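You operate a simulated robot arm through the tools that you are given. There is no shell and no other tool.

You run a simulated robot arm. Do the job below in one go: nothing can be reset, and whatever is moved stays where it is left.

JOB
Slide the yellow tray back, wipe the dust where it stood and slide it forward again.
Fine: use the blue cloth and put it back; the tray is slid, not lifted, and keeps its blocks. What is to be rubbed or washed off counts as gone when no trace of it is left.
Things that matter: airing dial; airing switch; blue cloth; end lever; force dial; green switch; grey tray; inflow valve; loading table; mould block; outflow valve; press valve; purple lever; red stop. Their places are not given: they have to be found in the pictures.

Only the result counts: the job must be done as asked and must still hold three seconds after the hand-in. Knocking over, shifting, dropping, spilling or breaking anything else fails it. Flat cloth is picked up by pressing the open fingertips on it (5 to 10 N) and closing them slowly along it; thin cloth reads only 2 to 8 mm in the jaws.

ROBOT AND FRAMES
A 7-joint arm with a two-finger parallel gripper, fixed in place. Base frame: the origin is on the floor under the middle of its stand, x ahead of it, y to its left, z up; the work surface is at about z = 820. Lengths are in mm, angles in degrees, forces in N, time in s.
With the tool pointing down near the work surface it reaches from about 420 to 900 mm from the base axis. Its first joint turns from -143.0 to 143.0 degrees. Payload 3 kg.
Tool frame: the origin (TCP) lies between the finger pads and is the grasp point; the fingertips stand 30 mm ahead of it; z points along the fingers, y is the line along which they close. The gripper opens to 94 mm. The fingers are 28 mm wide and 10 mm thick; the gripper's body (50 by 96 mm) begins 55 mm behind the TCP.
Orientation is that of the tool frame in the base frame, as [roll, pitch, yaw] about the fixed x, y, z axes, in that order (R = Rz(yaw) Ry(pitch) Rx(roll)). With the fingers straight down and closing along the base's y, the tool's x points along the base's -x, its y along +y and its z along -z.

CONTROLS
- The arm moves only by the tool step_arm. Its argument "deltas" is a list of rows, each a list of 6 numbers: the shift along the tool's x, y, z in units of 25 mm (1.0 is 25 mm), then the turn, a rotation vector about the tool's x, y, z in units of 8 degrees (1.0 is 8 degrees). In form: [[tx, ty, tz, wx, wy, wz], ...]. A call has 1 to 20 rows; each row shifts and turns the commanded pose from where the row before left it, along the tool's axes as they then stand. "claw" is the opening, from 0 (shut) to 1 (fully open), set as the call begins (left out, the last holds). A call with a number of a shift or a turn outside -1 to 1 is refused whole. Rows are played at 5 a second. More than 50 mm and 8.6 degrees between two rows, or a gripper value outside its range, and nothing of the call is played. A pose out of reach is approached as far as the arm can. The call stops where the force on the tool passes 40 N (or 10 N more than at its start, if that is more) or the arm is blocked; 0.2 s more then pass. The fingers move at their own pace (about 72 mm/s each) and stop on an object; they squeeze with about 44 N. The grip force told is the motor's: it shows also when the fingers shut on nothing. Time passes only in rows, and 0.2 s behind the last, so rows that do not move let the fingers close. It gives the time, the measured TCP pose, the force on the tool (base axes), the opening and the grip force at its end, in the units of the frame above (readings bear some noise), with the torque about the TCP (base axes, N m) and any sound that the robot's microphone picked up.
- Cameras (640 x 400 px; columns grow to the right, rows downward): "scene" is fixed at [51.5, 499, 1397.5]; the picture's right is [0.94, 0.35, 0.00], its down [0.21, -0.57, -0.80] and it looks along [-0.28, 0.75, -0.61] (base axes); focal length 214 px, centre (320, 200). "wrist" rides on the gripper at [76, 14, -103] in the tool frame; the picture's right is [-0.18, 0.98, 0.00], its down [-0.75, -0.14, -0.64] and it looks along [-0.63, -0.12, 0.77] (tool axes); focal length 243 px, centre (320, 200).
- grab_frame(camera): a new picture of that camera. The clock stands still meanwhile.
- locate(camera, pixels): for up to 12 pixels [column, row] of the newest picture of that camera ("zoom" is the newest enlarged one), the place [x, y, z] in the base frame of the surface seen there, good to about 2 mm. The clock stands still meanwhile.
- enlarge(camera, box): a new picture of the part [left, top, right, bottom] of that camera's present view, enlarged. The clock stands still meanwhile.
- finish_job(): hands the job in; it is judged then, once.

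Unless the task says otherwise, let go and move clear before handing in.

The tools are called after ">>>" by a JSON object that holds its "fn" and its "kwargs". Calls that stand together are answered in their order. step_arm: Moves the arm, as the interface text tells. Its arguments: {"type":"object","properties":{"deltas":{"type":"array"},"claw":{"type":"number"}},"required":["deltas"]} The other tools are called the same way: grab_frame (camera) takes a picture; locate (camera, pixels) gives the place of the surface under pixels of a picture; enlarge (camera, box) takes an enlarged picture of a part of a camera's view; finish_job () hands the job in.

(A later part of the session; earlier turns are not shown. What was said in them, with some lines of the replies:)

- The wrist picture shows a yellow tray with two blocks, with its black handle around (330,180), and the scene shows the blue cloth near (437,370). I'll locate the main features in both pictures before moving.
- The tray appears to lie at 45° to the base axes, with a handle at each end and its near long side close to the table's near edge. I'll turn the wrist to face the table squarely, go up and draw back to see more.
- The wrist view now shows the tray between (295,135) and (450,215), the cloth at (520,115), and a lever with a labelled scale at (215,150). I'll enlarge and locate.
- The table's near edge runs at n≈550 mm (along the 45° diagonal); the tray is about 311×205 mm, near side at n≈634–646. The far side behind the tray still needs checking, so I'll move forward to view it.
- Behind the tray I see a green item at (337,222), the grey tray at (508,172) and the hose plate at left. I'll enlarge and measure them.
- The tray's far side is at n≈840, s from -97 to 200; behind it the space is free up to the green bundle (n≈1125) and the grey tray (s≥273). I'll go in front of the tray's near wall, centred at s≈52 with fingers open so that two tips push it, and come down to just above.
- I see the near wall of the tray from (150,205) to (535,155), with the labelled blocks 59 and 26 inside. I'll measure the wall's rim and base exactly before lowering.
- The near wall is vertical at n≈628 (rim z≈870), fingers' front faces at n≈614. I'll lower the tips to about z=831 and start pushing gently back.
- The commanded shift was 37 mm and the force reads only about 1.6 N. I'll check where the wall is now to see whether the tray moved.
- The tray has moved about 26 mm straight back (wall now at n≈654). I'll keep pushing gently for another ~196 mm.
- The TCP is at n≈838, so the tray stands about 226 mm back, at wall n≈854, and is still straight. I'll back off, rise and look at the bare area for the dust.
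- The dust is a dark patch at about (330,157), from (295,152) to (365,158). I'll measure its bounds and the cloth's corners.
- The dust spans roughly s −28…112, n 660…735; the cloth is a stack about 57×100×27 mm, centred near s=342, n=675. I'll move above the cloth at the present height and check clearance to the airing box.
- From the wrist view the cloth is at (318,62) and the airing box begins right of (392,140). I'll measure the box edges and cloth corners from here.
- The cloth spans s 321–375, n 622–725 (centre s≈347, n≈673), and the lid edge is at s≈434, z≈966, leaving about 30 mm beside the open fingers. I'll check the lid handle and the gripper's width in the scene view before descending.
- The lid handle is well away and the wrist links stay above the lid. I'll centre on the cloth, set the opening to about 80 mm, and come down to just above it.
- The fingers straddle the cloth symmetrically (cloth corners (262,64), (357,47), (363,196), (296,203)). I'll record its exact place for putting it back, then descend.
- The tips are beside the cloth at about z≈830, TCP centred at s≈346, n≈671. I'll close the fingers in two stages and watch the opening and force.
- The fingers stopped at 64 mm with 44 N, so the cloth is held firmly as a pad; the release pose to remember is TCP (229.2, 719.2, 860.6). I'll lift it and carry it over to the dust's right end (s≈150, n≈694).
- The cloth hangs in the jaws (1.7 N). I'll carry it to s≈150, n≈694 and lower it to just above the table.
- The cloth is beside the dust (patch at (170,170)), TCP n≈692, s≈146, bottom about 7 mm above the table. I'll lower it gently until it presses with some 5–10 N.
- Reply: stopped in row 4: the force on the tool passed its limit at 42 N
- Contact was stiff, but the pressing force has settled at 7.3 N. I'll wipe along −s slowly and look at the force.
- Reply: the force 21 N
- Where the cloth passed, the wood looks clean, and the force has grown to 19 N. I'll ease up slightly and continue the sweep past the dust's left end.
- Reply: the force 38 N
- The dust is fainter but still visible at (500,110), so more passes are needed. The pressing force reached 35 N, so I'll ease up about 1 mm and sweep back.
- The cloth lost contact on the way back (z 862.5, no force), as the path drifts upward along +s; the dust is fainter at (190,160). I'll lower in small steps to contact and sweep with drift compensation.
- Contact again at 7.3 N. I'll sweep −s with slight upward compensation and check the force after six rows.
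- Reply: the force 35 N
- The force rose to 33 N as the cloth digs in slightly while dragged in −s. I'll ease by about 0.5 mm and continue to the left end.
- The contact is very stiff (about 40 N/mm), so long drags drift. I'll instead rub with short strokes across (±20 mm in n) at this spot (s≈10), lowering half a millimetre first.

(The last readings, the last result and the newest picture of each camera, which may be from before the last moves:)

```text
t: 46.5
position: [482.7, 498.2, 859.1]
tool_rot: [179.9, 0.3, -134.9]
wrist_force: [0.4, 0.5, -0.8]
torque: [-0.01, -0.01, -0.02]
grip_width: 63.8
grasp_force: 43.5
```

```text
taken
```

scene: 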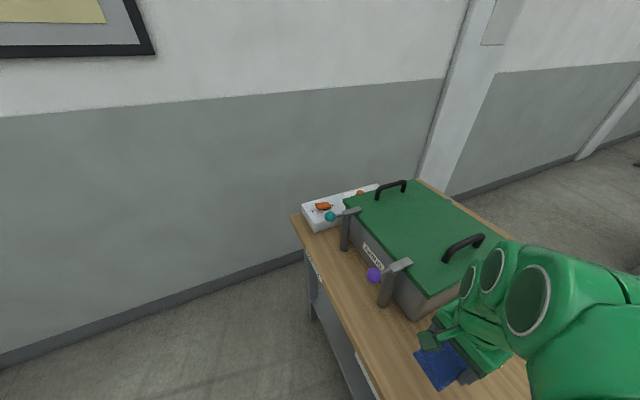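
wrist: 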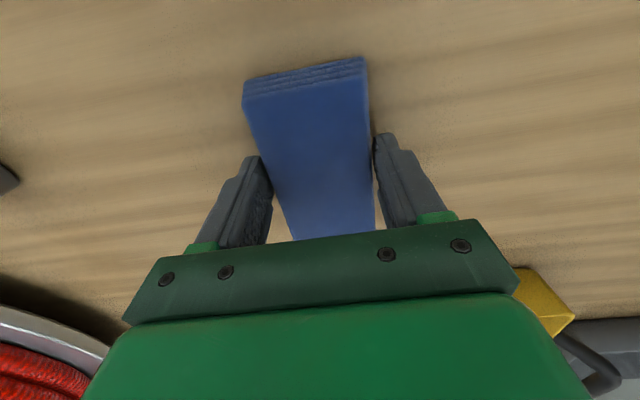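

Right of the cloth the wood is now clean; what is left could be under the cloth or at the left end. I'll lower a little more to contact and continue the −s sweep.

>>> {"fn": "step_arm", "kwargs": {"deltas": [[0, 0, 0.015, 0, 0, 0], [0, 0, 0.01, 0, 0, 0], [0, 0, 0.005, 0, 0, 0], [0, 0, 0, 0, 0, 0]]}}

```text
t: 47.5
position: [483.4, 497.8, 860.4]
tool_rot: [-180.0, 0.0, -135.0]
wrist_force: [-0.2, -0.9, -1.1]
torque: [-0.03, 0.0, 0.02]
grip_width: 63.6
grasp_force: 44.1
```

>>> {"fn": "step_arm", "kwargs": {"deltas": [[0, 0, 0.015, 0, 0, 0], [0, 0, 0.01, 0, 0, 0], [0, 0, 0.01, 0, 0, 0], [0, 0, 0, 0, 0, 0]]}}

```text
t: 48.5
position: [483.0, 497.7, 859.4]
tool_rot: [180.0, 0.2, -134.8]
wrist_force: [0.5, -3.8, 10.1]
torque: [-0.11, -0.06, -0.03]
grip_width: 63.9
grasp_force: 43.6
```

Contact holds at 10 N. I'll sweep −s about 65 mm with light compensation.

>>> {"fn": "step_arm", "kwargs": {"deltas": [[0, -0.3, 0, 0, 0, 0], [0, -0.4, -0.004, 0, 0, 0], [0, -0.4, -0.006, 0, 0, 0], [0, -0.4, -0.006, 0, 0, 0], [0, -0.4, -0.006, 0, 0, 0], [0, -0.4, -0.006, 0, 0, 0]]}}

>>> {"fn": "grab_frame", "kwargs": {"camera": "wrist"}}

```text
t: 49.9
position: [522.9, 457.3, 859.1]
tool_rot: [-179.9, 0.0, -135.0]
wrist_force: [-2.5, 0.8, 3.9]
torque: [0.17, -0.11, 0.13]
grip_width: 63.8
grasp_force: 44.1
```

```text
taken
```

wrist: 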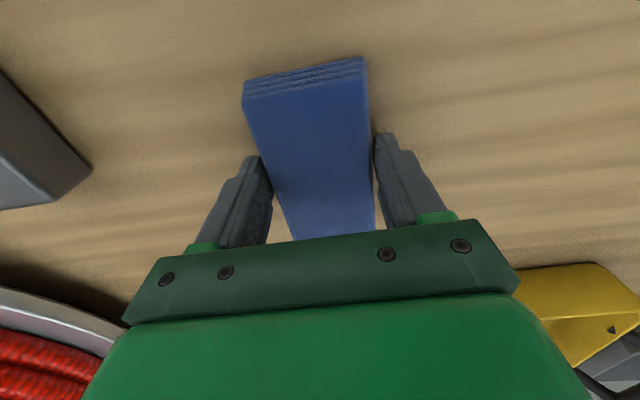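

The area to the right now looks clean. I'll make another contact pass back in +s to take off any faint traces.

>>> {"fn": "step_arm", "kwargs": {"deltas": [[0, 0, 0.01, 0, 0, 0], [0, 0.3, 0.004, 0, 0, 0], [0, 0.4, 0.006, 0, 0, 0], [0, 0.4, 0.006, 0, 0, 0], [0, 0.4, 0.006, 0, 0, 0], [0, 0.4, 0.006, 0, 0, 0]]}}

```text
t: 51.3
position: [492.4, 491.4, 859.1]
tool_rot: [179.9, 0.3, -134.9]
wrist_force: [-0.5, 1.4, 3.9]
torque: [-0.19, 0.2, -0.09]
grip_width: 64.0
grasp_force: 44.0
stopped in row 6: the force on the tool passed its limit at 41 N (the readings are from after the stop); the commanded pose is now the measured one
```

The force spiked at 41 N and relaxed to 4 N. I'll go on in +s without the downward compensation.

>>> {"fn": "step_arm", "kwargs": {"deltas": [[0, 0.3, 0, 0, 0, 0], [0, 0.4, 0.002, 0, 0, 0], [0, 0.4, 0.002, 0, 0, 0], [0, 0.4, 0.002, 0, 0, 0]]}}

```text
t: 52.3
position: [464.9, 518.3, 858.1]
tool_rot: [-180.0, 0.3, -135.0]
wrist_force: [7.8, -3.8, 19.6]
torque: [-0.41, -0.07, 0.16]
grip_width: 63.7
grasp_force: 44.3
```

>>> {"fn": "step_arm", "kwargs": {"deltas": [[0, 0.3, -0.01, 0, 0, 0], [0, 0.4, 0, 0, 0, 0], [0, 0.4, 0, 0, 0, 0], [0, 0.4, 0, 0, 0, 0]]}}

```text
t: 53.3
position: [437.6, 544.1, 858.1]
tool_rot: [-180.0, 0.2, -134.9]
wrist_force: [0.2, -2.0, 3.1]
torque: [0.13, -0.16, -0.08]
grip_width: 63.6
grasp_force: 43.6
```

>>> {"fn": "step_arm", "kwargs": {"deltas": [[0, 0.3, 0.01, 0, 0, 0], [0, 0.4, 0.004, 0, 0, 0], [0, 0.4, 0.004, 0, 0, 0], [0, 0.4, 0.004, 0, 0, 0], [0, 0.4, 0.004, 0, 0, 0]]}}

>>> {"fn": "grab_frame", "kwargs": {"camera": "wrist"}}

```text
t: 54.5
position: [405.3, 576.0, 858.7]
tool_rot: [179.9, 0.2, -134.9]
wrist_force: [3.9, -5.7, 13.6]
torque: [-0.15, -0.08, 0.02]
grip_width: 63.6
grasp_force: 43.9
```

```text
taken
```

wrist: 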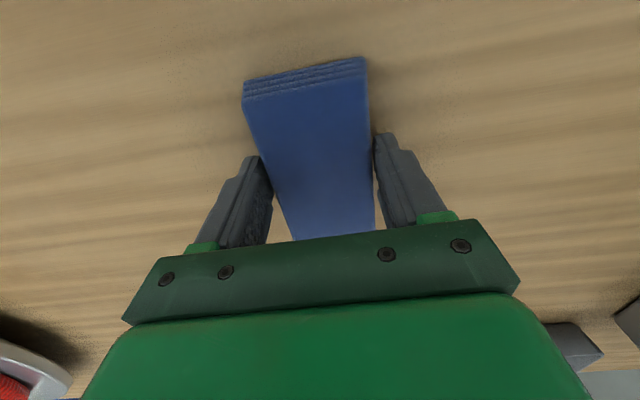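

The strip left of the cloth looks clean too. I'll lift the cloth and look at the entire area from above.

>>> {"fn": "step_arm", "kwargs": {"deltas": [[0, 0, -0.3, 0, 0, 0], [0.2, 0, -0.8, 0, 0, 0], [0.5, 0.3, -1, 0, 0, 0], [0.6, 0.5, -1, 0, 0, 0], [0.6, 0.5, -1, 0, 0, 0], [0.5, 0.5, -1, 0, 0, 0], [0, 0, 0, 0, 0, 0]]}}

>>> {"fn": "grab_frame", "kwargs": {"camera": "wrist"}}

>>> {"fn": "enlarge", "kwargs": {"camera": "wrist", "box": [80, 90, 280, 215]}}

```text
t: 56.1
position: [329.2, 568.5, 986.3]
tool_rot: [-180.0, 0.3, -135.0]
wrist_force: [0.2, -0.2, -0.1]
torque: [0.03, -0.03, -0.01]
grip_width: 63.6
grasp_force: 44.3
```

```text
taken
```

wrist: 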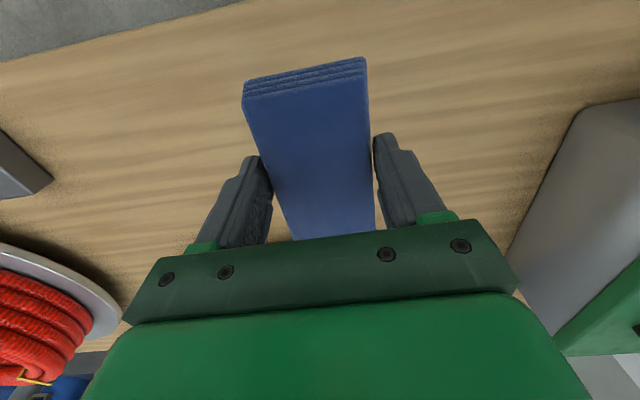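

```text
3.20 times, centred on (180, 152) of wrist
```

zoom: 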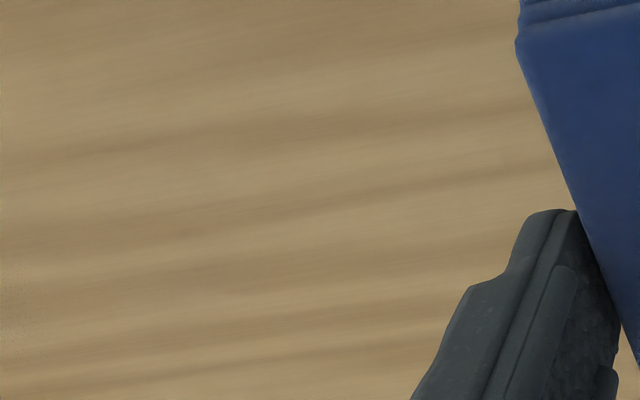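

The picture shows clean wood left of the cloth. I'll confirm that these pixels cover the former dust area (x 415–511, y 464–583).

>>> {"fn": "locate", "kwargs": {"camera": "wrist", "pixels": [[180, 150], [150, 130], [150, 180], [220, 140], [240, 170], [200, 200], [110, 190], [160, 220], [250, 120]]}}

```text
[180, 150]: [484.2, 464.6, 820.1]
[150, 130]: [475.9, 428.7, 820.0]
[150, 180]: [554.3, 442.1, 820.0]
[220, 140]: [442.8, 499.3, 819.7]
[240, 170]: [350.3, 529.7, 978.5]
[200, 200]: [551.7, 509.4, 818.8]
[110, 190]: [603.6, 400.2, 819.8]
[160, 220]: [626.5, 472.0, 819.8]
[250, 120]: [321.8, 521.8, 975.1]
```

The dust's centre is still hidden behind the left finger, so I'll shift toward the cloth's home (+s) to see it all.

>>> {"fn": "step_arm", "kwargs": {"deltas": [[0.2, 0.8, -0.2, 0, 0, 0], [0.2, 0.8, -0.3, 0, 0, 0], [0.2, 0.8, -0.3, 0, 0, 0], [0.2, 0.8, -0.3, 0, 0, 0], [0, 0.8, 0, 0, 0, 0], [0, 0, 0, 0, 0, 0]]}}

>>> {"fn": "grab_frame", "kwargs": {"camera": "wrist"}}

>>> {"fn": "enlarge", "kwargs": {"camera": "wrist", "box": [40, 80, 240, 205]}}

>>> {"fn": "locate", "kwargs": {"camera": "wrist", "pixels": [[100, 150], [150, 150], [200, 150], [150, 120], [180, 180], [120, 180], [60, 150], [220, 130]]}}

```text
t: 57.5
position: [247.7, 623.8, 1012.0]
tool_rot: [-179.9, 0.3, -135.0]
wrist_force: [-0.3, 1.5, -1.3]
torque: [0.02, 0.01, 0.02]
grip_width: 64.0
grasp_force: 43.8
```

```text
taken
```

wrist: 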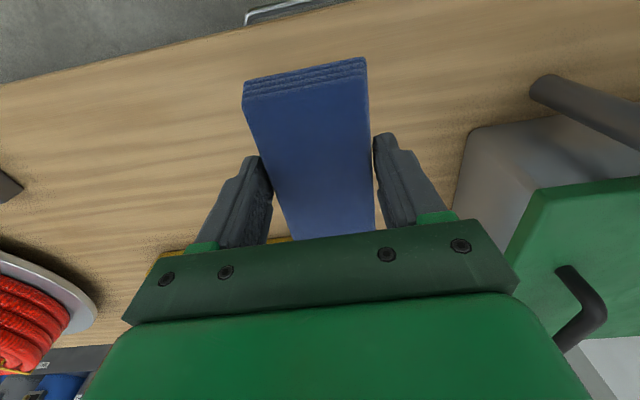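

```text
3.20 times, centred on (140, 142) of wrist
```

zoom: 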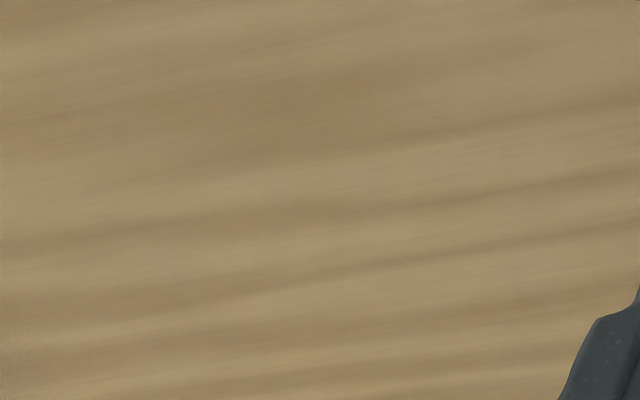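

```text
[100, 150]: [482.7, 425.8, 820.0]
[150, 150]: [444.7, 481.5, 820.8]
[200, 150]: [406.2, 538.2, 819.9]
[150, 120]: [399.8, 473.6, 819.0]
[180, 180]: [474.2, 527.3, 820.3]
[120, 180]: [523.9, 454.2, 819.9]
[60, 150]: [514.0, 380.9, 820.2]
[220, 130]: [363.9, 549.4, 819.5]
```

The whole former dust area (around (175,165)) is visible and looks clean. I'll zoom further to be sure that no trace remains.

>>> {"fn": "enlarge", "kwargs": {"camera": "wrist", "box": [110, 120, 230, 195]}}

>>> {"fn": "enlarge", "kwargs": {"camera": "wrist", "box": [0, 40, 320, 240]}}

```text
5.33 times, centred on (170, 158) of wrist
```

zoom: 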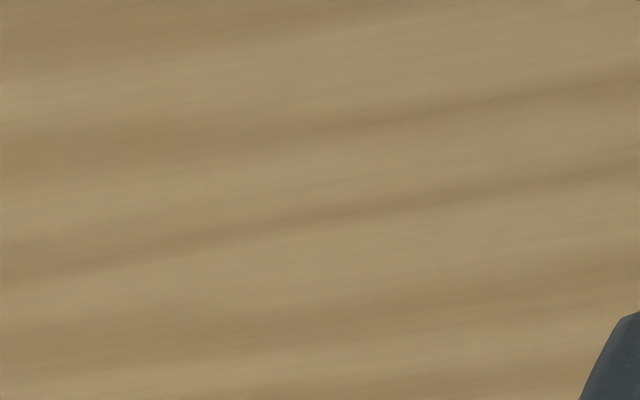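

```text
2.00 times, centred on (160, 140) of wrist
```

zoom: 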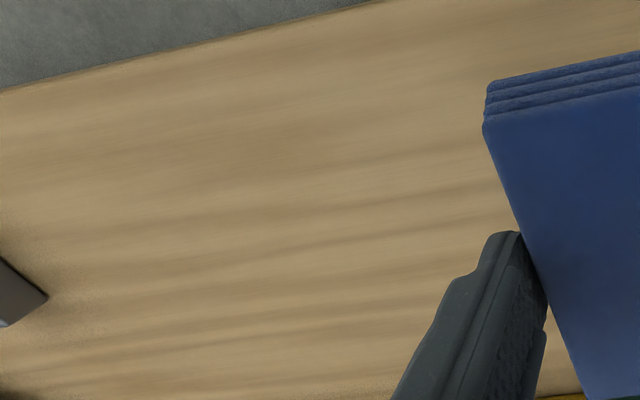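

It looks clean at 5×. To be safe I'll make one more light pass over the patch before putting the cloth back.

>>> {"fn": "step_arm", "kwargs": {"deltas": [[-0.4, -0.7, 0.2, 0, 0, 0], [-0.4, -0.7, 0.5, 0, 0, 0], [-0.4, -0.7, 0.5, 0, 0, 0], [-0.4, -0.7, 0.5, 0, 0, 0], [-0.4, -0.7, 0.5, 0, 0, 0], [-0.4, -0.7, 0.5, 0, 0, 0], [-0.4, -0.7, 0.5, 0, 0, 0], [-0.4, -0.7, 0.5, 0, 0, 0], [0, 0, 0.7, 0, 0, 0], [0, 0, 0.6, 0, 0, 0], [0, 0, 0.5, 0, 0, 0], [0, 0, 0.3, 0, 0, 0], [0, 0, 0, 0, 0, 0]]}}

```text
t: 60.3
position: [401.8, 582.8, 869.1]
tool_rot: [180.0, 0.2, -135.0]
wrist_force: [0.0, 0.0, 0.3]
torque: [0.01, -0.02, -0.01]
grip_width: 63.7
grasp_force: 43.8
```

Back beside the patch at z≈869 with no contact. I'll come down in decreasing steps.

>>> {"fn": "step_arm", "kwargs": {"deltas": [[0, 0, 0.15, 0, 0, 0], [0, 0, 0.1, 0, 0, 0], [0, 0, 0.06, 0, 0, 0], [0, 0, 0.03, 0, 0, 0], [0, 0, 0.01, 0, 0, 0], [0, 0, 0, 0, 0, 0]]}}

```text
t: 61.7
position: [400.6, 582.5, 859.2]
tool_rot: [-180.0, 0.3, -135.1]
wrist_force: [0.2, -0.3, 0.3]
torque: [0.04, 0.01, 0.02]
grip_width: 63.3
grasp_force: 43.6
```

>>> {"fn": "step_arm", "kwargs": {"deltas": [[0, 0, 0.015, 0, 0, 0], [0, 0, 0.015, 0, 0, 0], [0, 0, 0, 0, 0, 0]]}}

```text
t: 62.5
position: [401.0, 582.7, 857.8]
tool_rot: [179.9, 0.3, -135.1]
wrist_force: [1.5, 0.1, 5.8]
torque: [-0.16, -0.03, 0.05]
grip_width: 63.6
grasp_force: 44.2
```

Contact at 5.8 N. I'll sweep −s across the patch.

>>> {"fn": "step_arm", "kwargs": {"deltas": [[0, -0.3, 0.005, 0, 0, 0], [0, -0.4, 0, 0, 0, 0], [0, -0.4, 0, 0, 0, 0], [0, -0.4, 0, 0, 0, 0], [0, -0.4, 0, 0, 0, 0]]}}

```text
t: 63.7
position: [435.1, 548.6, 856.9]
tool_rot: [179.9, 0.3, -135.0]
wrist_force: [-8.2, 8.5, 27.1]
torque: [-0.21, 0.51, -0.24]
grip_width: 63.8
grasp_force: 44.4
```

>>> {"fn": "step_arm", "kwargs": {"deltas": [[0, -0.3, -0.015, 0, 0, 0], [0, -0.4, -0.004, 0, 0, 0], [0, -0.4, -0.004, 0, 0, 0], [0, -0.4, -0.004, 0, 0, 0]]}}

```text
t: 64.7
position: [461.0, 521.5, 858.4]
tool_rot: [180.0, 0.2, -134.9]
wrist_force: [-1.1, 2.6, 5.8]
torque: [0.32, -0.17, 0.13]
grip_width: 63.8
grasp_force: 43.8
```

>>> {"fn": "step_arm", "kwargs": {"deltas": [[0, -0.3, 0.008, 0, 0, 0], [0, -0.4, 0, 0, 0, 0], [0, -0.4, 0, 0, 0, 0], [0, -0.4, 0, 0, 0, 0]]}}

```text
t: 65.7
position: [486.1, 493.5, 859.7]
tool_rot: [-180.0, 0.3, -135.0]
wrist_force: [-1.5, -0.4, 2.5]
torque: [0.01, -0.03, 0.03]
grip_width: 64.0
grasp_force: 44.1
```

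>>> {"fn": "step_arm", "kwargs": {"deltas": [[0, 0, 0.012, 0, 0, 0], [0, -0.3, 0, 0, 0, 0], [0, -0.4, 0, 0, 0, 0], [0, -0.4, 0, 0, 0, 0], [0, -0.4, 0, 0, 0, 0]]}}

```text
t: 66.9
position: [515.9, 468.5, 857.3]
tool_rot: [-180.0, 0.4, -135.0]
wrist_force: [-7.6, 9.3, 28.2]
torque: [0.22, 0.22, -0.09]
grip_width: 64.1
grasp_force: 44.2
```

A full contact pass is done (s≈−33 at 28 N). I'll lift and carry the cloth back toward its place, and look at the patch on the way.

>>> {"fn": "step_arm", "kwargs": {"deltas": [[0, 0, -0.3, 0, 0, 0], [0, 0, -0.9, 0, 0, 0], [0, 0, -1, 0, 0, 0], [0, 0.4, -1, 0, 0, 0], [0, 0.8, -0.4, 0, 0, 0], [0, 1, 0, 0, 0, 0], [0.1, 1, 0, 0, 0, 0], [0.1, 1, 0, 0, 0, 0], [0.1, 1, 0, 0, 0, 0], [0.1, 1, 0, 0, 0, 0], [0.1, 1, 0, 0, 0, 0], [0.1, 1, 0, 0, 0, 0], [0.1, 1, 0, 0, 0, 0], [0.1, 1, 0, 0, 0, 0], [0.1, 1, 0, 0, 0, 0], [0.1, 1, 0, 0, 0, 0], [0, 1, 0, 0, 0, 0], [0, 1, 0, 0, 0, 0], [0, 1, 0, 0, 0, 0], [0, 0, 0, 0, 0, 0]]}}

>>> {"fn": "grab_frame", "kwargs": {"camera": "wrist"}}

>>> {"fn": "enlarge", "kwargs": {"camera": "wrist", "box": [0, 100, 240, 250]}}

```text
t: 71.1
position: [227.1, 717.0, 948.6]
tool_rot: [180.0, 0.3, -134.9]
wrist_force: [-0.3, 0.9, -0.5]
torque: [0.01, 0.0, 0.0]
grip_width: 63.7
grasp_force: 43.8
```

```text
taken
```

wrist: 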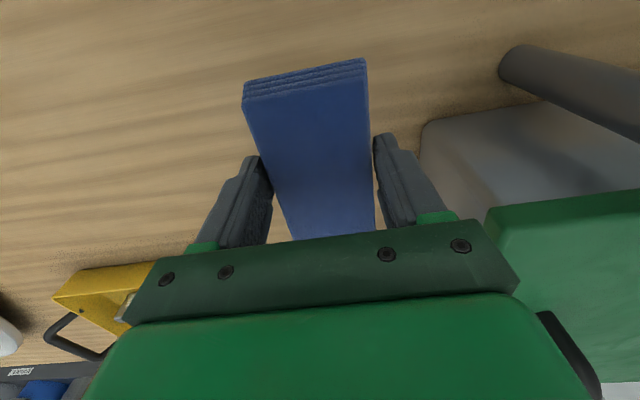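

```text
2.67 times, centred on (120, 175) of wrist
```

zoom: 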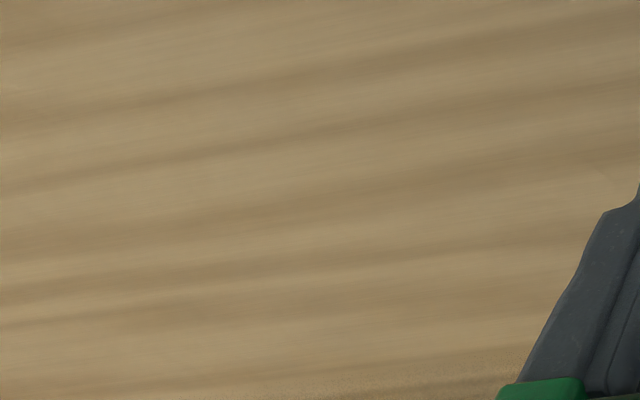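

The table is clean. I'll correct +3 mm in n and lower the cloth over its original place.

>>> {"fn": "step_arm", "kwargs": {"deltas": [[-0.12, 0, 0.5, 0, 0, 0], [0, 0, 0.8, 0, 0, 0], [0, 0, 0.8, 0, 0, 0], [0, 0, 0.6, 0, 0, 0], [0, 0, 0.3, 0, 0, 0], [0, 0, 0, 0, 0, 0]]}}

```text
t: 72.5
position: [231.9, 721.1, 874.7]
tool_rot: [180.0, 0.4, -134.9]
wrist_force: [-1.0, 0.6, -0.9]
torque: [0.01, -0.02, -0.03]
grip_width: 63.5
grasp_force: 44.0
```

The pose is n≈674, s≈346; I'll correct −3 mm in n and lower the last ~15 mm in small steps.

>>> {"fn": "step_arm", "kwargs": {"deltas": [[0.1, 0, 0.2, 0, 0, 0], [0, 0, 0.15, 0, 0, 0], [0, 0, 0.1, 0, 0, 0], [0, 0, 0.06, 0, 0, 0], [0, 0, 0.04, 0, 0, 0], [0, 0, 0, 0, 0, 0]]}}

```text
t: 73.9
position: [230.2, 720.4, 858.6]
tool_rot: [-180.0, 0.3, -135.1]
wrist_force: [-0.5, -0.1, 2.1]
torque: [0.1, -0.12, 0.01]
grip_width: 63.5
grasp_force: 44.0
```

The cloth touches the table (2 N) at n≈672, s≈347, within 2 mm of its original pose. I'll open the fingers and look.

>>> {"fn": "step_arm", "kwargs": {"deltas": [[0, 0, 0, 0, 0, 0], [0, 0, 0, 0, 0, 0], [0, 0, 0, 0, 0, 0]], "claw": 0.85}}

>>> {"fn": "step_arm", "kwargs": {"deltas": [[0, 0, -0.3, 0, 0, 0], [0, 0, -0.6, 0, 0, 0], [0, 0, -1, 0, 0, 0], [0, 0, -1, 0, 0, 0], [0, 0, -1, 0, 0, 0], [0, 0, -1, 0, 0, 0], [0, 0, 0, 0, 0, 0]]}}

>>> {"fn": "grab_frame", "kwargs": {"camera": "wrist"}}

>>> {"fn": "grab_frame", "kwargs": {"camera": "scene"}}

```text
t: 74.7
position: [228.3, 720.7, 858.2]
tool_rot: [180.0, 0.4, -135.1]
wrist_force: [0.5, -0.9, 0.2]
torque: [-0.02, -0.02, -0.03]
grip_width: 79.8
grasp_force: 0.0
```

```text
t: 76.3
position: [227.9, 719.9, 981.6]
tool_rot: [-180.0, 0.2, -135.0]
wrist_force: [0.1, 0.1, 0.5]
torque: [-0.03, 0.01, -0.04]
grip_width: 79.8
grasp_force: 0.1
```

```text
taken
```

wrist: 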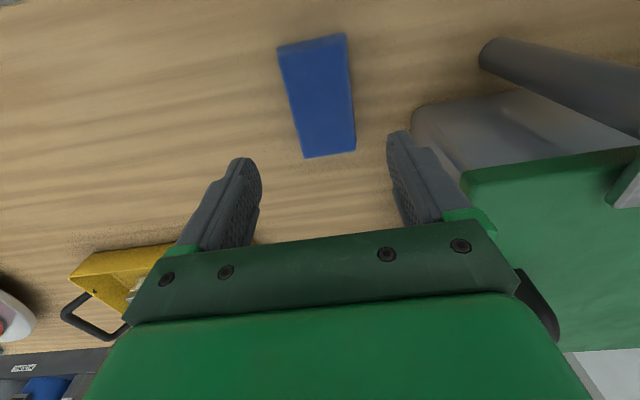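

```text
taken
```

scene: 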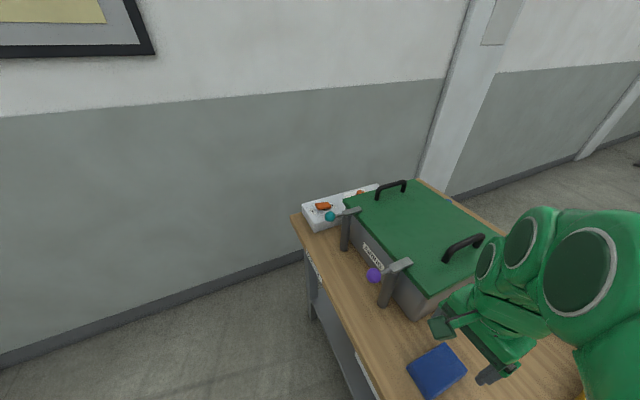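

The cloth stands where it was (scene corners again near (408,367), (446,346), (467,372), (430,398)). I'll rise, move in front of the tray and measure it from above.

>>> {"fn": "step_arm", "kwargs": {"deltas": [[0, 0, -1, 0, 0, 0], [0, 0, -1, 0, 0, 0], [0, 0, -1, 0, 0, 0], [0, 0, -1, 0, 0, 0], [0, 0, -0.8, 0, 0, 0], [-0.1, -1, 0, 0, 0, 0], [-0.1, -1, 0, 0, 0, 0], [-0.1, -1, 0, 0, 0, 0], [-0.1, -1, 0, 0, 0, 0], [-0.1, -1, 0, 0, 0, 0], [-0.1, -1, 0, 0, 0, 0], [-0.1, -1, 0, 0, 0, 0], [-0.1, -1, 0, 0, 0, 0], [-0.1, -1, 0, 0, 0, 0], [-0.1, -1, 0, 0, 0, 0], [-0.1, -1, 0, 0, 0, 0], [0, -0.8, 0, 0, 0, 0], [0, 0, 0, 0, 0, 0]], "claw": 1}}

>>> {"fn": "grab_frame", "kwargs": {"camera": "wrist"}}

>>> {"fn": "enlarge", "kwargs": {"camera": "wrist", "box": [180, 60, 500, 260]}}

>>> {"fn": "grab_frame", "kwargs": {"camera": "scene"}}

```text
t: 80.1
position: [457.8, 529.2, 1102.1]
tool_rot: [180.0, 0.2, -134.9]
wrist_force: [-0.1, -0.6, 0.7]
torque: [0.0, 0.02, -0.01]
grip_width: 94.2
grasp_force: 0.1
```

```text
taken
```

wrist: 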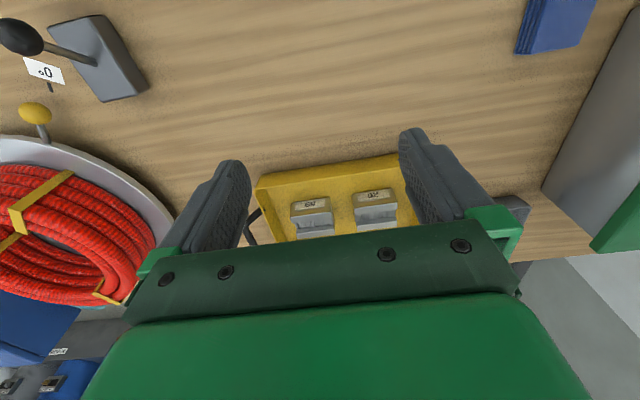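

```text
2.00 times, centred on (340, 160) of wrist
```

zoom: 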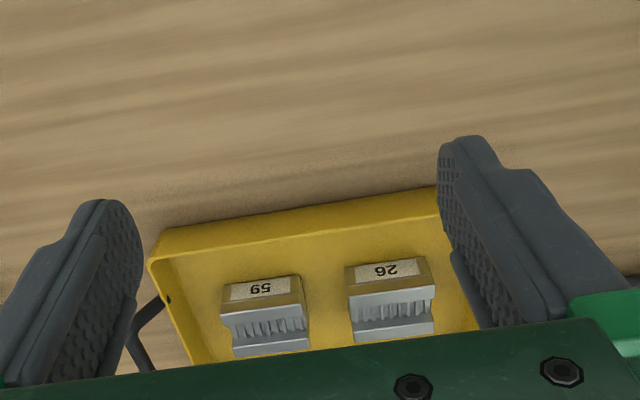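

```text
taken
```

scene: 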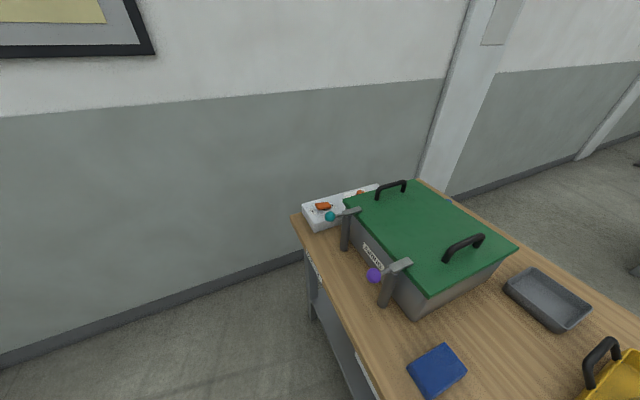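

The tray with blocks 59 and 26 is straight. I'll measure the near rim and the blocks' near faces, so I can place the fingertips between them.

>>> {"fn": "locate", "kwargs": {"camera": "zoom", "pixels": [[160, 235], [150, 262], [220, 246], [300, 234], [380, 219], [430, 208], [225, 288], [298, 278], [348, 266], [424, 258], [320, 290], [250, 320]]}}

>>> {"fn": "locate", "kwargs": {"camera": "wrist", "pixels": [[292, 202], [330, 197], [355, 193], [392, 188], [343, 205], [300, 190], [380, 180], [520, 45], [582, 45], [595, 2]]}}

```text
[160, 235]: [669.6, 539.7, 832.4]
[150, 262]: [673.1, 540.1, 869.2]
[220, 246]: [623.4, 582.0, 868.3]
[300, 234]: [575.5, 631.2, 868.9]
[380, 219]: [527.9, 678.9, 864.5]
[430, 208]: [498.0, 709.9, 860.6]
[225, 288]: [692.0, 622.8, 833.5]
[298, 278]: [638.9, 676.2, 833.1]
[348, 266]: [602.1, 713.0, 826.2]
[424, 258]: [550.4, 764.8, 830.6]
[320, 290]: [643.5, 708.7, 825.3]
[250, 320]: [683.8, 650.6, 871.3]
```

```text
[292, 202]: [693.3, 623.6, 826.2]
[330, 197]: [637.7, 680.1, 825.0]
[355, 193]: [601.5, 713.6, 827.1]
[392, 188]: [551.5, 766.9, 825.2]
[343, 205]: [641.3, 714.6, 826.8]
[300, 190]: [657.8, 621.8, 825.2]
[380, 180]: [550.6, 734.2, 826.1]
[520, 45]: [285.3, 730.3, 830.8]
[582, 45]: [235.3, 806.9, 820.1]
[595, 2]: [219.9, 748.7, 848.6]
```

The tray's near wall is at n≈853 (straight), its floor at z≈825 and the blocks' near faces at n≈930, leaving 74 mm for the fingertips. I'll go above n≈880, s≈53 and come down to just above the rim.

>>> {"fn": "step_arm", "kwargs": {"deltas": [[-0.8, 0.1, 0, 0, 0, 0], [-0.9, 0, 0, 0, 0, 0], [-0.9, 0, 0, 0, 0, 0], [-0.9, 0, 0, 0, 0, 0], [-0.9, 0, 0, 0, 0, 0], [-0.9, 0, 0, 0, 0, 0], [-0.9, 0, 0, 0, 0, 0], [-0.9, 0, 0, 0, 0, 0], [-0.2, 0, 0, 0, 0, 0], [0, 0, 1, 0, 0, 0], [0, 0, 1, 0, 0, 0], [0, 0, 1, 0, 0, 0], [0, 0, 1, 0, 0, 0], [0, 0, 1, 0, 0, 0], [0, 0, 1, 0, 0, 0], [0, 0, 1, 0, 0, 0], [0, 0, 0.6, 0, 0, 0], [0, 0, 0, 0, 0, 0]]}}

>>> {"fn": "grab_frame", "kwargs": {"camera": "wrist"}}

```text
t: 83.9
position: [547.2, 625.7, 908.0]
tool_rot: [179.9, 0.3, -134.9]
wrist_force: [-0.8, 0.7, 0.2]
torque: [0.04, -0.02, 0.01]
grip_width: 94.1
grasp_force: 0.1
out of reach, approached as far as the arm can: row 6, 7, 8, 9
```

```text
taken
```

wrist: 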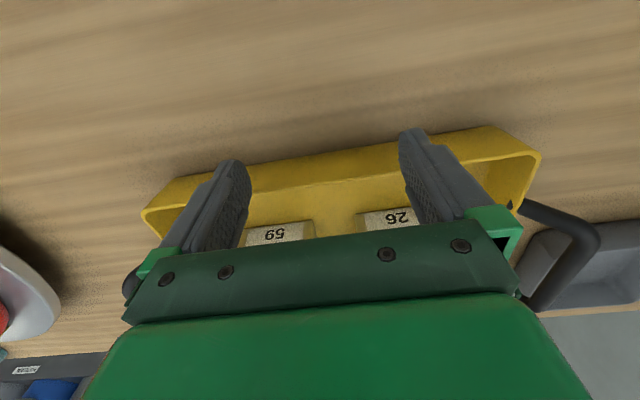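

At height the reach was limited, so I am at n≈829 with the tips 8 mm over the rim. I'll rise a bit and move forward 51 mm here, lower down.

>>> {"fn": "step_arm", "kwargs": {"deltas": [[0, 0, -0.4, 0, 0, 0], [-0.4, 0, 0, 0, 0, 0], [-0.5, 0, 0, 0, 0, 0], [-0.5, 0, 0, 0, 0, 0], [-0.5, 0, 0, 0, 0, 0], [-0.15, 0, 0, 0, 0, 0], [0, 0, 0, 0, 0, 0]]}}

>>> {"fn": "grab_frame", "kwargs": {"camera": "wrist"}}

```text
t: 85.5
position: [582.7, 663.2, 921.1]
tool_rot: [179.9, 0.2, -134.8]
wrist_force: [-0.1, 0.1, 0.0]
torque: [0.02, -0.02, 0.0]
grip_width: 94.1
grasp_force: 0.1
```

```text
taken
```

wrist: 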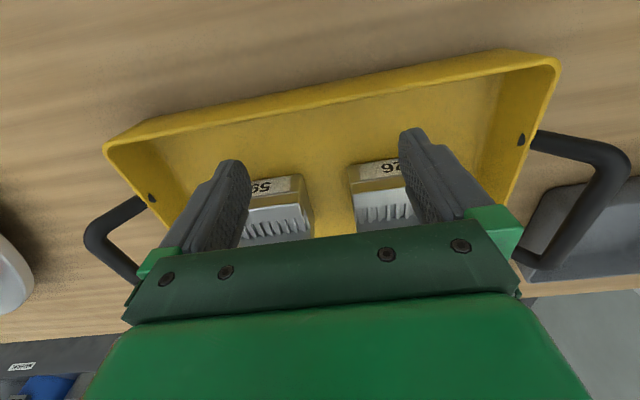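

The tips hang over the gap between the near wall and the blocks (TCP n≈881, s≈57). I'll lower halfway into the tray and check the pose.

>>> {"fn": "step_arm", "kwargs": {"deltas": [[-0.12, -0.1, 0, 0, 0, 0], [0, 0, 0.5, 0, 0, 0], [0, 0, 0.5, 0, 0, 0], [0, 0, 0.2, 0, 0, 0], [0, 0, 0, 0, 0, 0]]}}

>>> {"fn": "grab_frame", "kwargs": {"camera": "wrist"}}

```text
t: 86.7
position: [588.1, 661.7, 889.2]
tool_rot: [-180.0, 0.4, -134.9]
wrist_force: [-0.4, 0.2, -0.2]
torque: [-0.03, 0.04, -0.02]
grip_width: 94.2
grasp_force: 0.1
```

```text
taken
```

wrist: 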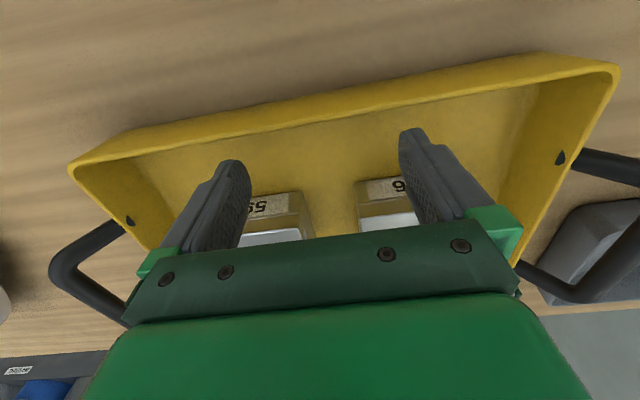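

TCP is at n≈884, s≈52, tips clear of wall and blocks. I'll lower to z≈868 (tips 13 mm above the tray floor) and start pulling gently forward.

>>> {"fn": "step_arm", "kwargs": {"deltas": [[0, 0, 0.4, 0, 0, 0], [0, 0, 0.4, 0, 0, 0], [0, 0, 0, 0, 0, 0], [0.2, 0, 0, 0, 0, 0], [0.3, 0, 0, 0, 0, 0], [0.3, 0, 0, 0, 0, 0], [0.3, 0, 0, 0, 0, 0], [0.3, 0, 0, 0, 0, 0], [0, 0, 0, 0, 0, 0]]}}

>>> {"fn": "grab_frame", "kwargs": {"camera": "wrist"}}

```text
t: 88.7
position: [561.6, 638.0, 869.3]
tool_rot: [180.0, 0.4, -134.9]
wrist_force: [3.0, 4.7, 2.2]
torque: [0.07, -0.11, 0.23]
grip_width: 93.3
grasp_force: 0.1
```

```text
taken
```

wrist: 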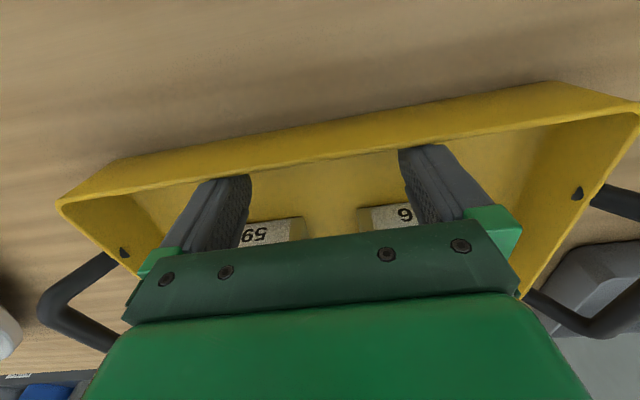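

The fingers now bear on the inner near wall (force ≈5.6 N) and the tray has started moving. I'll check the rim's place.

>>> {"fn": "locate", "kwargs": {"camera": "wrist", "pixels": [[200, 180], [300, 162], [340, 155], [380, 148], [500, 127], [62, 202], [636, 105]]}}

```text
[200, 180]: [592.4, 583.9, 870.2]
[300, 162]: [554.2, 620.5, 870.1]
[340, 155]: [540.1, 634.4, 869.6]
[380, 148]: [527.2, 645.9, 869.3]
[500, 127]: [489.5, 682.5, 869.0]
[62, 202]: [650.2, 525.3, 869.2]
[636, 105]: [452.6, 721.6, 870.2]
```

The rim is at n≈830.5 and straight; the TCP must end near n≈646 for the rim to be back at 628. I'll pull another 195 mm slowly, then fine-tune.

>>> {"fn": "step_arm", "kwargs": {"deltas": [[0.2, 0, 0, 0, 0, 0], [0.35, 0, 0, 0, 0, 0], [0.42, 0, 0, 0, 0, 0], [0.42, 0, 0, 0, 0, 0], [0.42, 0, 0, 0, 0, 0], [0.42, 0, 0, 0, 0, 0], [0.42, 0, 0, 0, 0, 0], [0.42, 0, 0, 0, 0, 0], [0.42, 0, 0, 0, 0, 0], [0.42, 0, 0, 0, 0, 0], [0.2, 0, 0, 0, 0, 0]]}}

>>> {"fn": "grab_frame", "kwargs": {"camera": "wrist"}}

```text
t: 91.1
position: [490.2, 564.1, 868.2]
tool_rot: [-179.9, 0.4, -135.0]
wrist_force: [4.7, 3.9, 3.6]
torque: [0.12, 0.01, -0.23]
grip_width: 94.0
grasp_force: 0.0
```

```text
taken
```

wrist: 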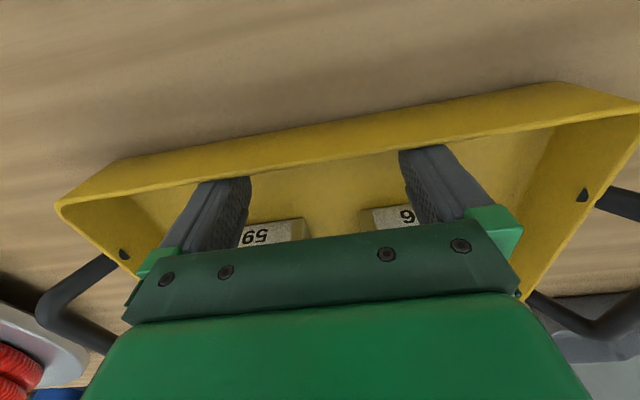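

The tray follows straight (TCP n≈745). I'll pull another ~92 mm, then measure.

>>> {"fn": "step_arm", "kwargs": {"deltas": [[0.2, 0, 0, 0, 0, 0], [0.4, 0, 0, 0, 0, 0], [0.42, 0, 0, 0, 0, 0], [0.42, 0, 0, 0, 0, 0], [0.42, 0, 0, 0, 0, 0], [0.42, 0, 0, 0, 0, 0], [0.42, 0, 0, 0, 0, 0], [0.42, 0, 0, 0, 0, 0], [0.35, 0, 0, 0, 0, 0], [0.2, 0, 0, 0, 0, 0]]}}

>>> {"fn": "grab_frame", "kwargs": {"camera": "wrist"}}

>>> {"fn": "locate", "kwargs": {"camera": "wrist", "pixels": [[300, 162], [340, 155], [380, 148], [480, 130], [200, 180], [62, 202], [636, 105]]}}

```text
t: 93.3
position: [423.0, 499.0, 868.8]
tool_rot: [-180.0, 0.2, -135.1]
wrist_force: [3.5, 1.8, 1.0]
torque: [0.11, -0.12, -0.07]
grip_width: 93.6
grasp_force: 0.1
```

```text
taken
```

wrist: 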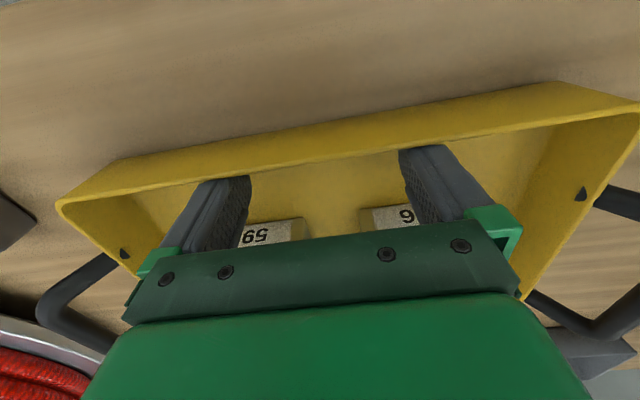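

```text
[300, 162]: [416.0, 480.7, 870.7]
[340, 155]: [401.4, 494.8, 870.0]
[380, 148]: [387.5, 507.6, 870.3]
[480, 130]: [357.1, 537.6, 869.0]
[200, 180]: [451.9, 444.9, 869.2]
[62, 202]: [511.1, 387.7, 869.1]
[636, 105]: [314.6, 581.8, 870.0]
```

The rim is at n≈633.5; it stood at ≈628, so I'll pull another ~5.5 mm, then back the fingers off the wall.

>>> {"fn": "step_arm", "kwargs": {"deltas": [[0.12, 0, 0, 0, 0, 0], [0.1, 0, 0, 0, 0, 0], [0, 0, 0, 0, 0, 0]]}}

>>> {"fn": "step_arm", "kwargs": {"deltas": [[-0.3, 0, 0, 0, 0, 0], [-0.2, 0, 0, 0, 0, 0], [0, 0, -0.5, 0, 0, 0], [0, 0, -0.5, 0, 0, 0], [0, 0, -0.8, 0, 0, 0], [0, 0, 0, 0, 0, 0]]}}

>>> {"fn": "grab_frame", "kwargs": {"camera": "wrist"}}

```text
t: 94.1
position: [420.2, 495.0, 867.4]
tool_rot: [180.0, 0.4, -135.0]
wrist_force: [3.0, 4.2, 1.0]
torque: [0.03, -0.13, 0.12]
grip_width: 94.0
grasp_force: 0.1
```

```text
t: 95.5
position: [427.5, 503.6, 913.7]
tool_rot: [180.0, 0.2, -135.1]
wrist_force: [0.1, 0.3, 0.1]
torque: [0.01, -0.02, 0.02]
grip_width: 94.3
grasp_force: 0.0
```

```text
taken
```

wrist: 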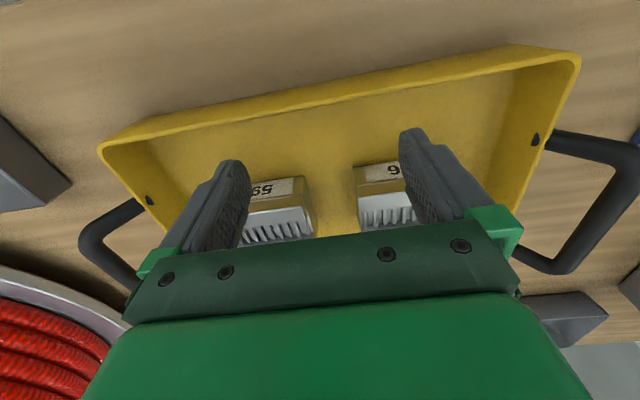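

Fingers are free above the rim. To compare with the first measurement I'll return to that same viewing pose in front of the tray (385.8, 462.4, 914.8).

>>> {"fn": "step_arm", "kwargs": {"deltas": [[0, 0, -1, 0, 0, 0], [0.6, 0, 0, 0, 0, 0], [0.6, 0, 0, 0, 0, 0], [0.6, 0, 0, 0, 0, 0], [0.54, 0, 0, 0, 0, 0], [0, 0, 1, 0, 0, 0], [0, 0, 0, 0, 0, 0]]}}

>>> {"fn": "grab_frame", "kwargs": {"camera": "wrist"}}

>>> {"fn": "locate", "kwargs": {"camera": "wrist", "pixels": [[185, 176], [260, 161], [300, 153], [340, 146], [380, 140], [490, 127], [260, 190], [300, 184], [340, 178], [380, 172], [533, 152], [152, 210]]}}

```text
t: 97.1
position: [389.1, 461.8, 915.4]
tool_rot: [-179.9, 0.3, -135.1]
wrist_force: [0.1, -0.1, 0.0]
torque: [0.02, -0.02, 0.0]
grip_width: 94.0
grasp_force: 0.1
```

```text
taken
```

wrist: 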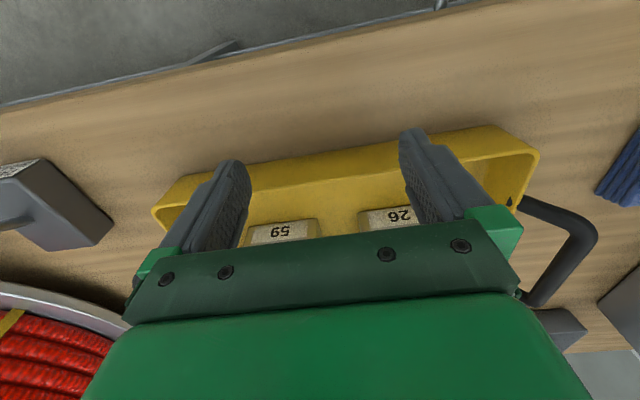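

```text
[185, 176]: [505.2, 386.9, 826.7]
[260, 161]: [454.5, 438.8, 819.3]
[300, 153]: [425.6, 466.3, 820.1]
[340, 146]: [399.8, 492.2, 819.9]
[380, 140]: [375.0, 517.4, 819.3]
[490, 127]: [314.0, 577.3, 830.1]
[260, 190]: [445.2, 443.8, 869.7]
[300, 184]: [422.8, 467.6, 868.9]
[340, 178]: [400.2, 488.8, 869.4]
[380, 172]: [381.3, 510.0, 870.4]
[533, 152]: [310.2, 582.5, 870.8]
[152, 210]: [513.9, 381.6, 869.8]
```

The view matches the original one: rim n≈629 against 628 before, with corners within about 2 mm, and both blocks in place. I'll raise the arm clear and take a last overall look.

>>> {"fn": "step_arm", "kwargs": {"deltas": [[0.3, 0, -1, 0, 0, 0], [0.3, 0, -1, 0, 0, 0], [0.3, 0, -1, 0, 0, 0], [0.4, -0.2, -1, 0, 0, 0], [0.4, -0.2, -1, 0, 0, 0], [0.4, -0.2, -1, 0, 0, 0], [0.4, -0.2, -1, 0, 0, 0], [0.4, -0.4, -1, 0, 0, 0], [0.4, -0.4, -1, 0, 0, 0], [0.4, -0.4, -1, 0, 0, 0], [0.3, -0.5, -1, 0, 0, 0], [0, -0.5, -0.5, 0, 0, 0], [0, 0, 0, 0, 0, 0]]}}

>>> {"fn": "grab_frame", "kwargs": {"camera": "wrist"}}

>>> {"fn": "grab_frame", "kwargs": {"camera": "scene"}}

>>> {"fn": "enlarge", "kwargs": {"camera": "wrist", "box": [200, 40, 580, 277]}}

>>> {"fn": "enlarge", "kwargs": {"camera": "scene", "box": [280, 160, 640, 400]}}

```text
t: 99.9
position: [371.2, 336.8, 1200.9]
tool_rot: [-180.0, 0.3, -134.9]
wrist_force: [0.1, -1.2, -0.5]
torque: [0.03, 0.0, 0.03]
grip_width: 93.9
grasp_force: 0.0
```

```text
taken
```

wrist: 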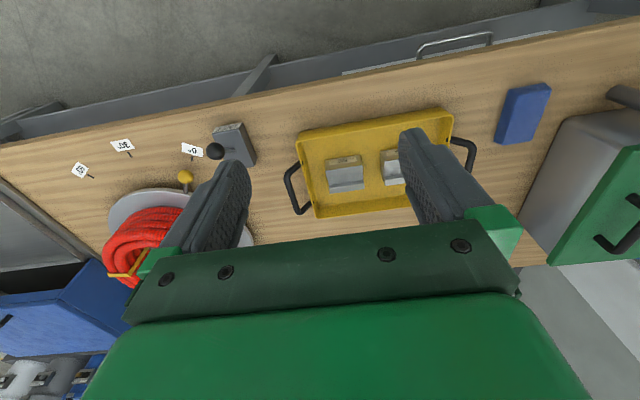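

```text
taken
```

scene: 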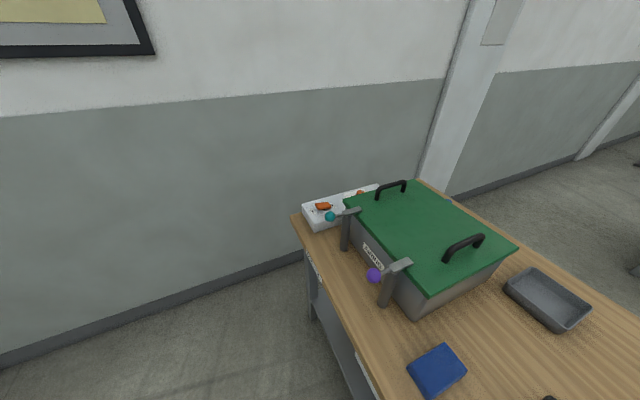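

```text
1.68 times, centred on (390, 158) of wrist
```

zoom: 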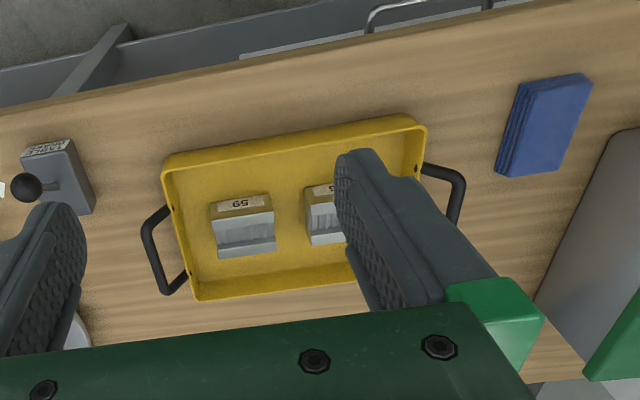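

```text
1.67 times, centred on (460, 280) of scene
```

zoom: 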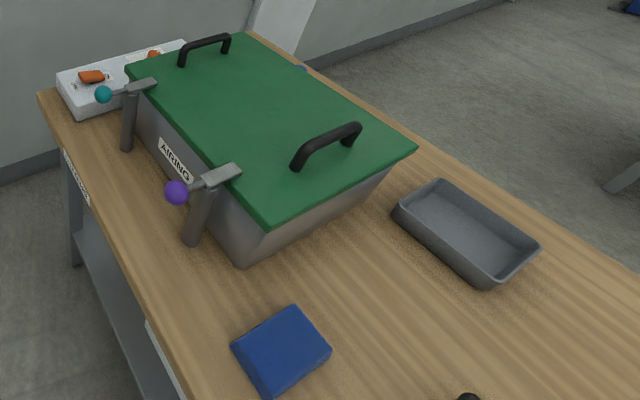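

Both pictures match the starting ones: the tray is back at (295–450, 110–215) in the wrist view with blocks 59 and 26, the cloth is in its place, and nothing else has moved. The arm is clear and empty, so I'll hand in the job.

>>> {"fn": "finish_job", "kwargs": {}}

```text
The job is handed in.
```

I slid the yellow tray back, wiped the dust off with the blue cloth, and slid the tray forward again. The job is handed in.

- **Dust:** no trace of it showed when I zoomed in on the spot after wiping. I made one more pass with the cloth to be safe.
- **Tray:** it was pushed and pulled along the table without lifting. It stands within about 3 mm of where it was, and both blocks (59 and 26) are still in it.
- **Cloth:** it is back in its place, within about 2 mm.
- **Everything else:** nothing else looks moved in the last pictures compared with the first ones, though the far edge of the table behind the tray was not in that last look.

The force limit stopped the arm twice for a moment, at 41–42 N, while the cloth was pressed on the table. Both times the force dropped straight away, and I saw no harm from it.
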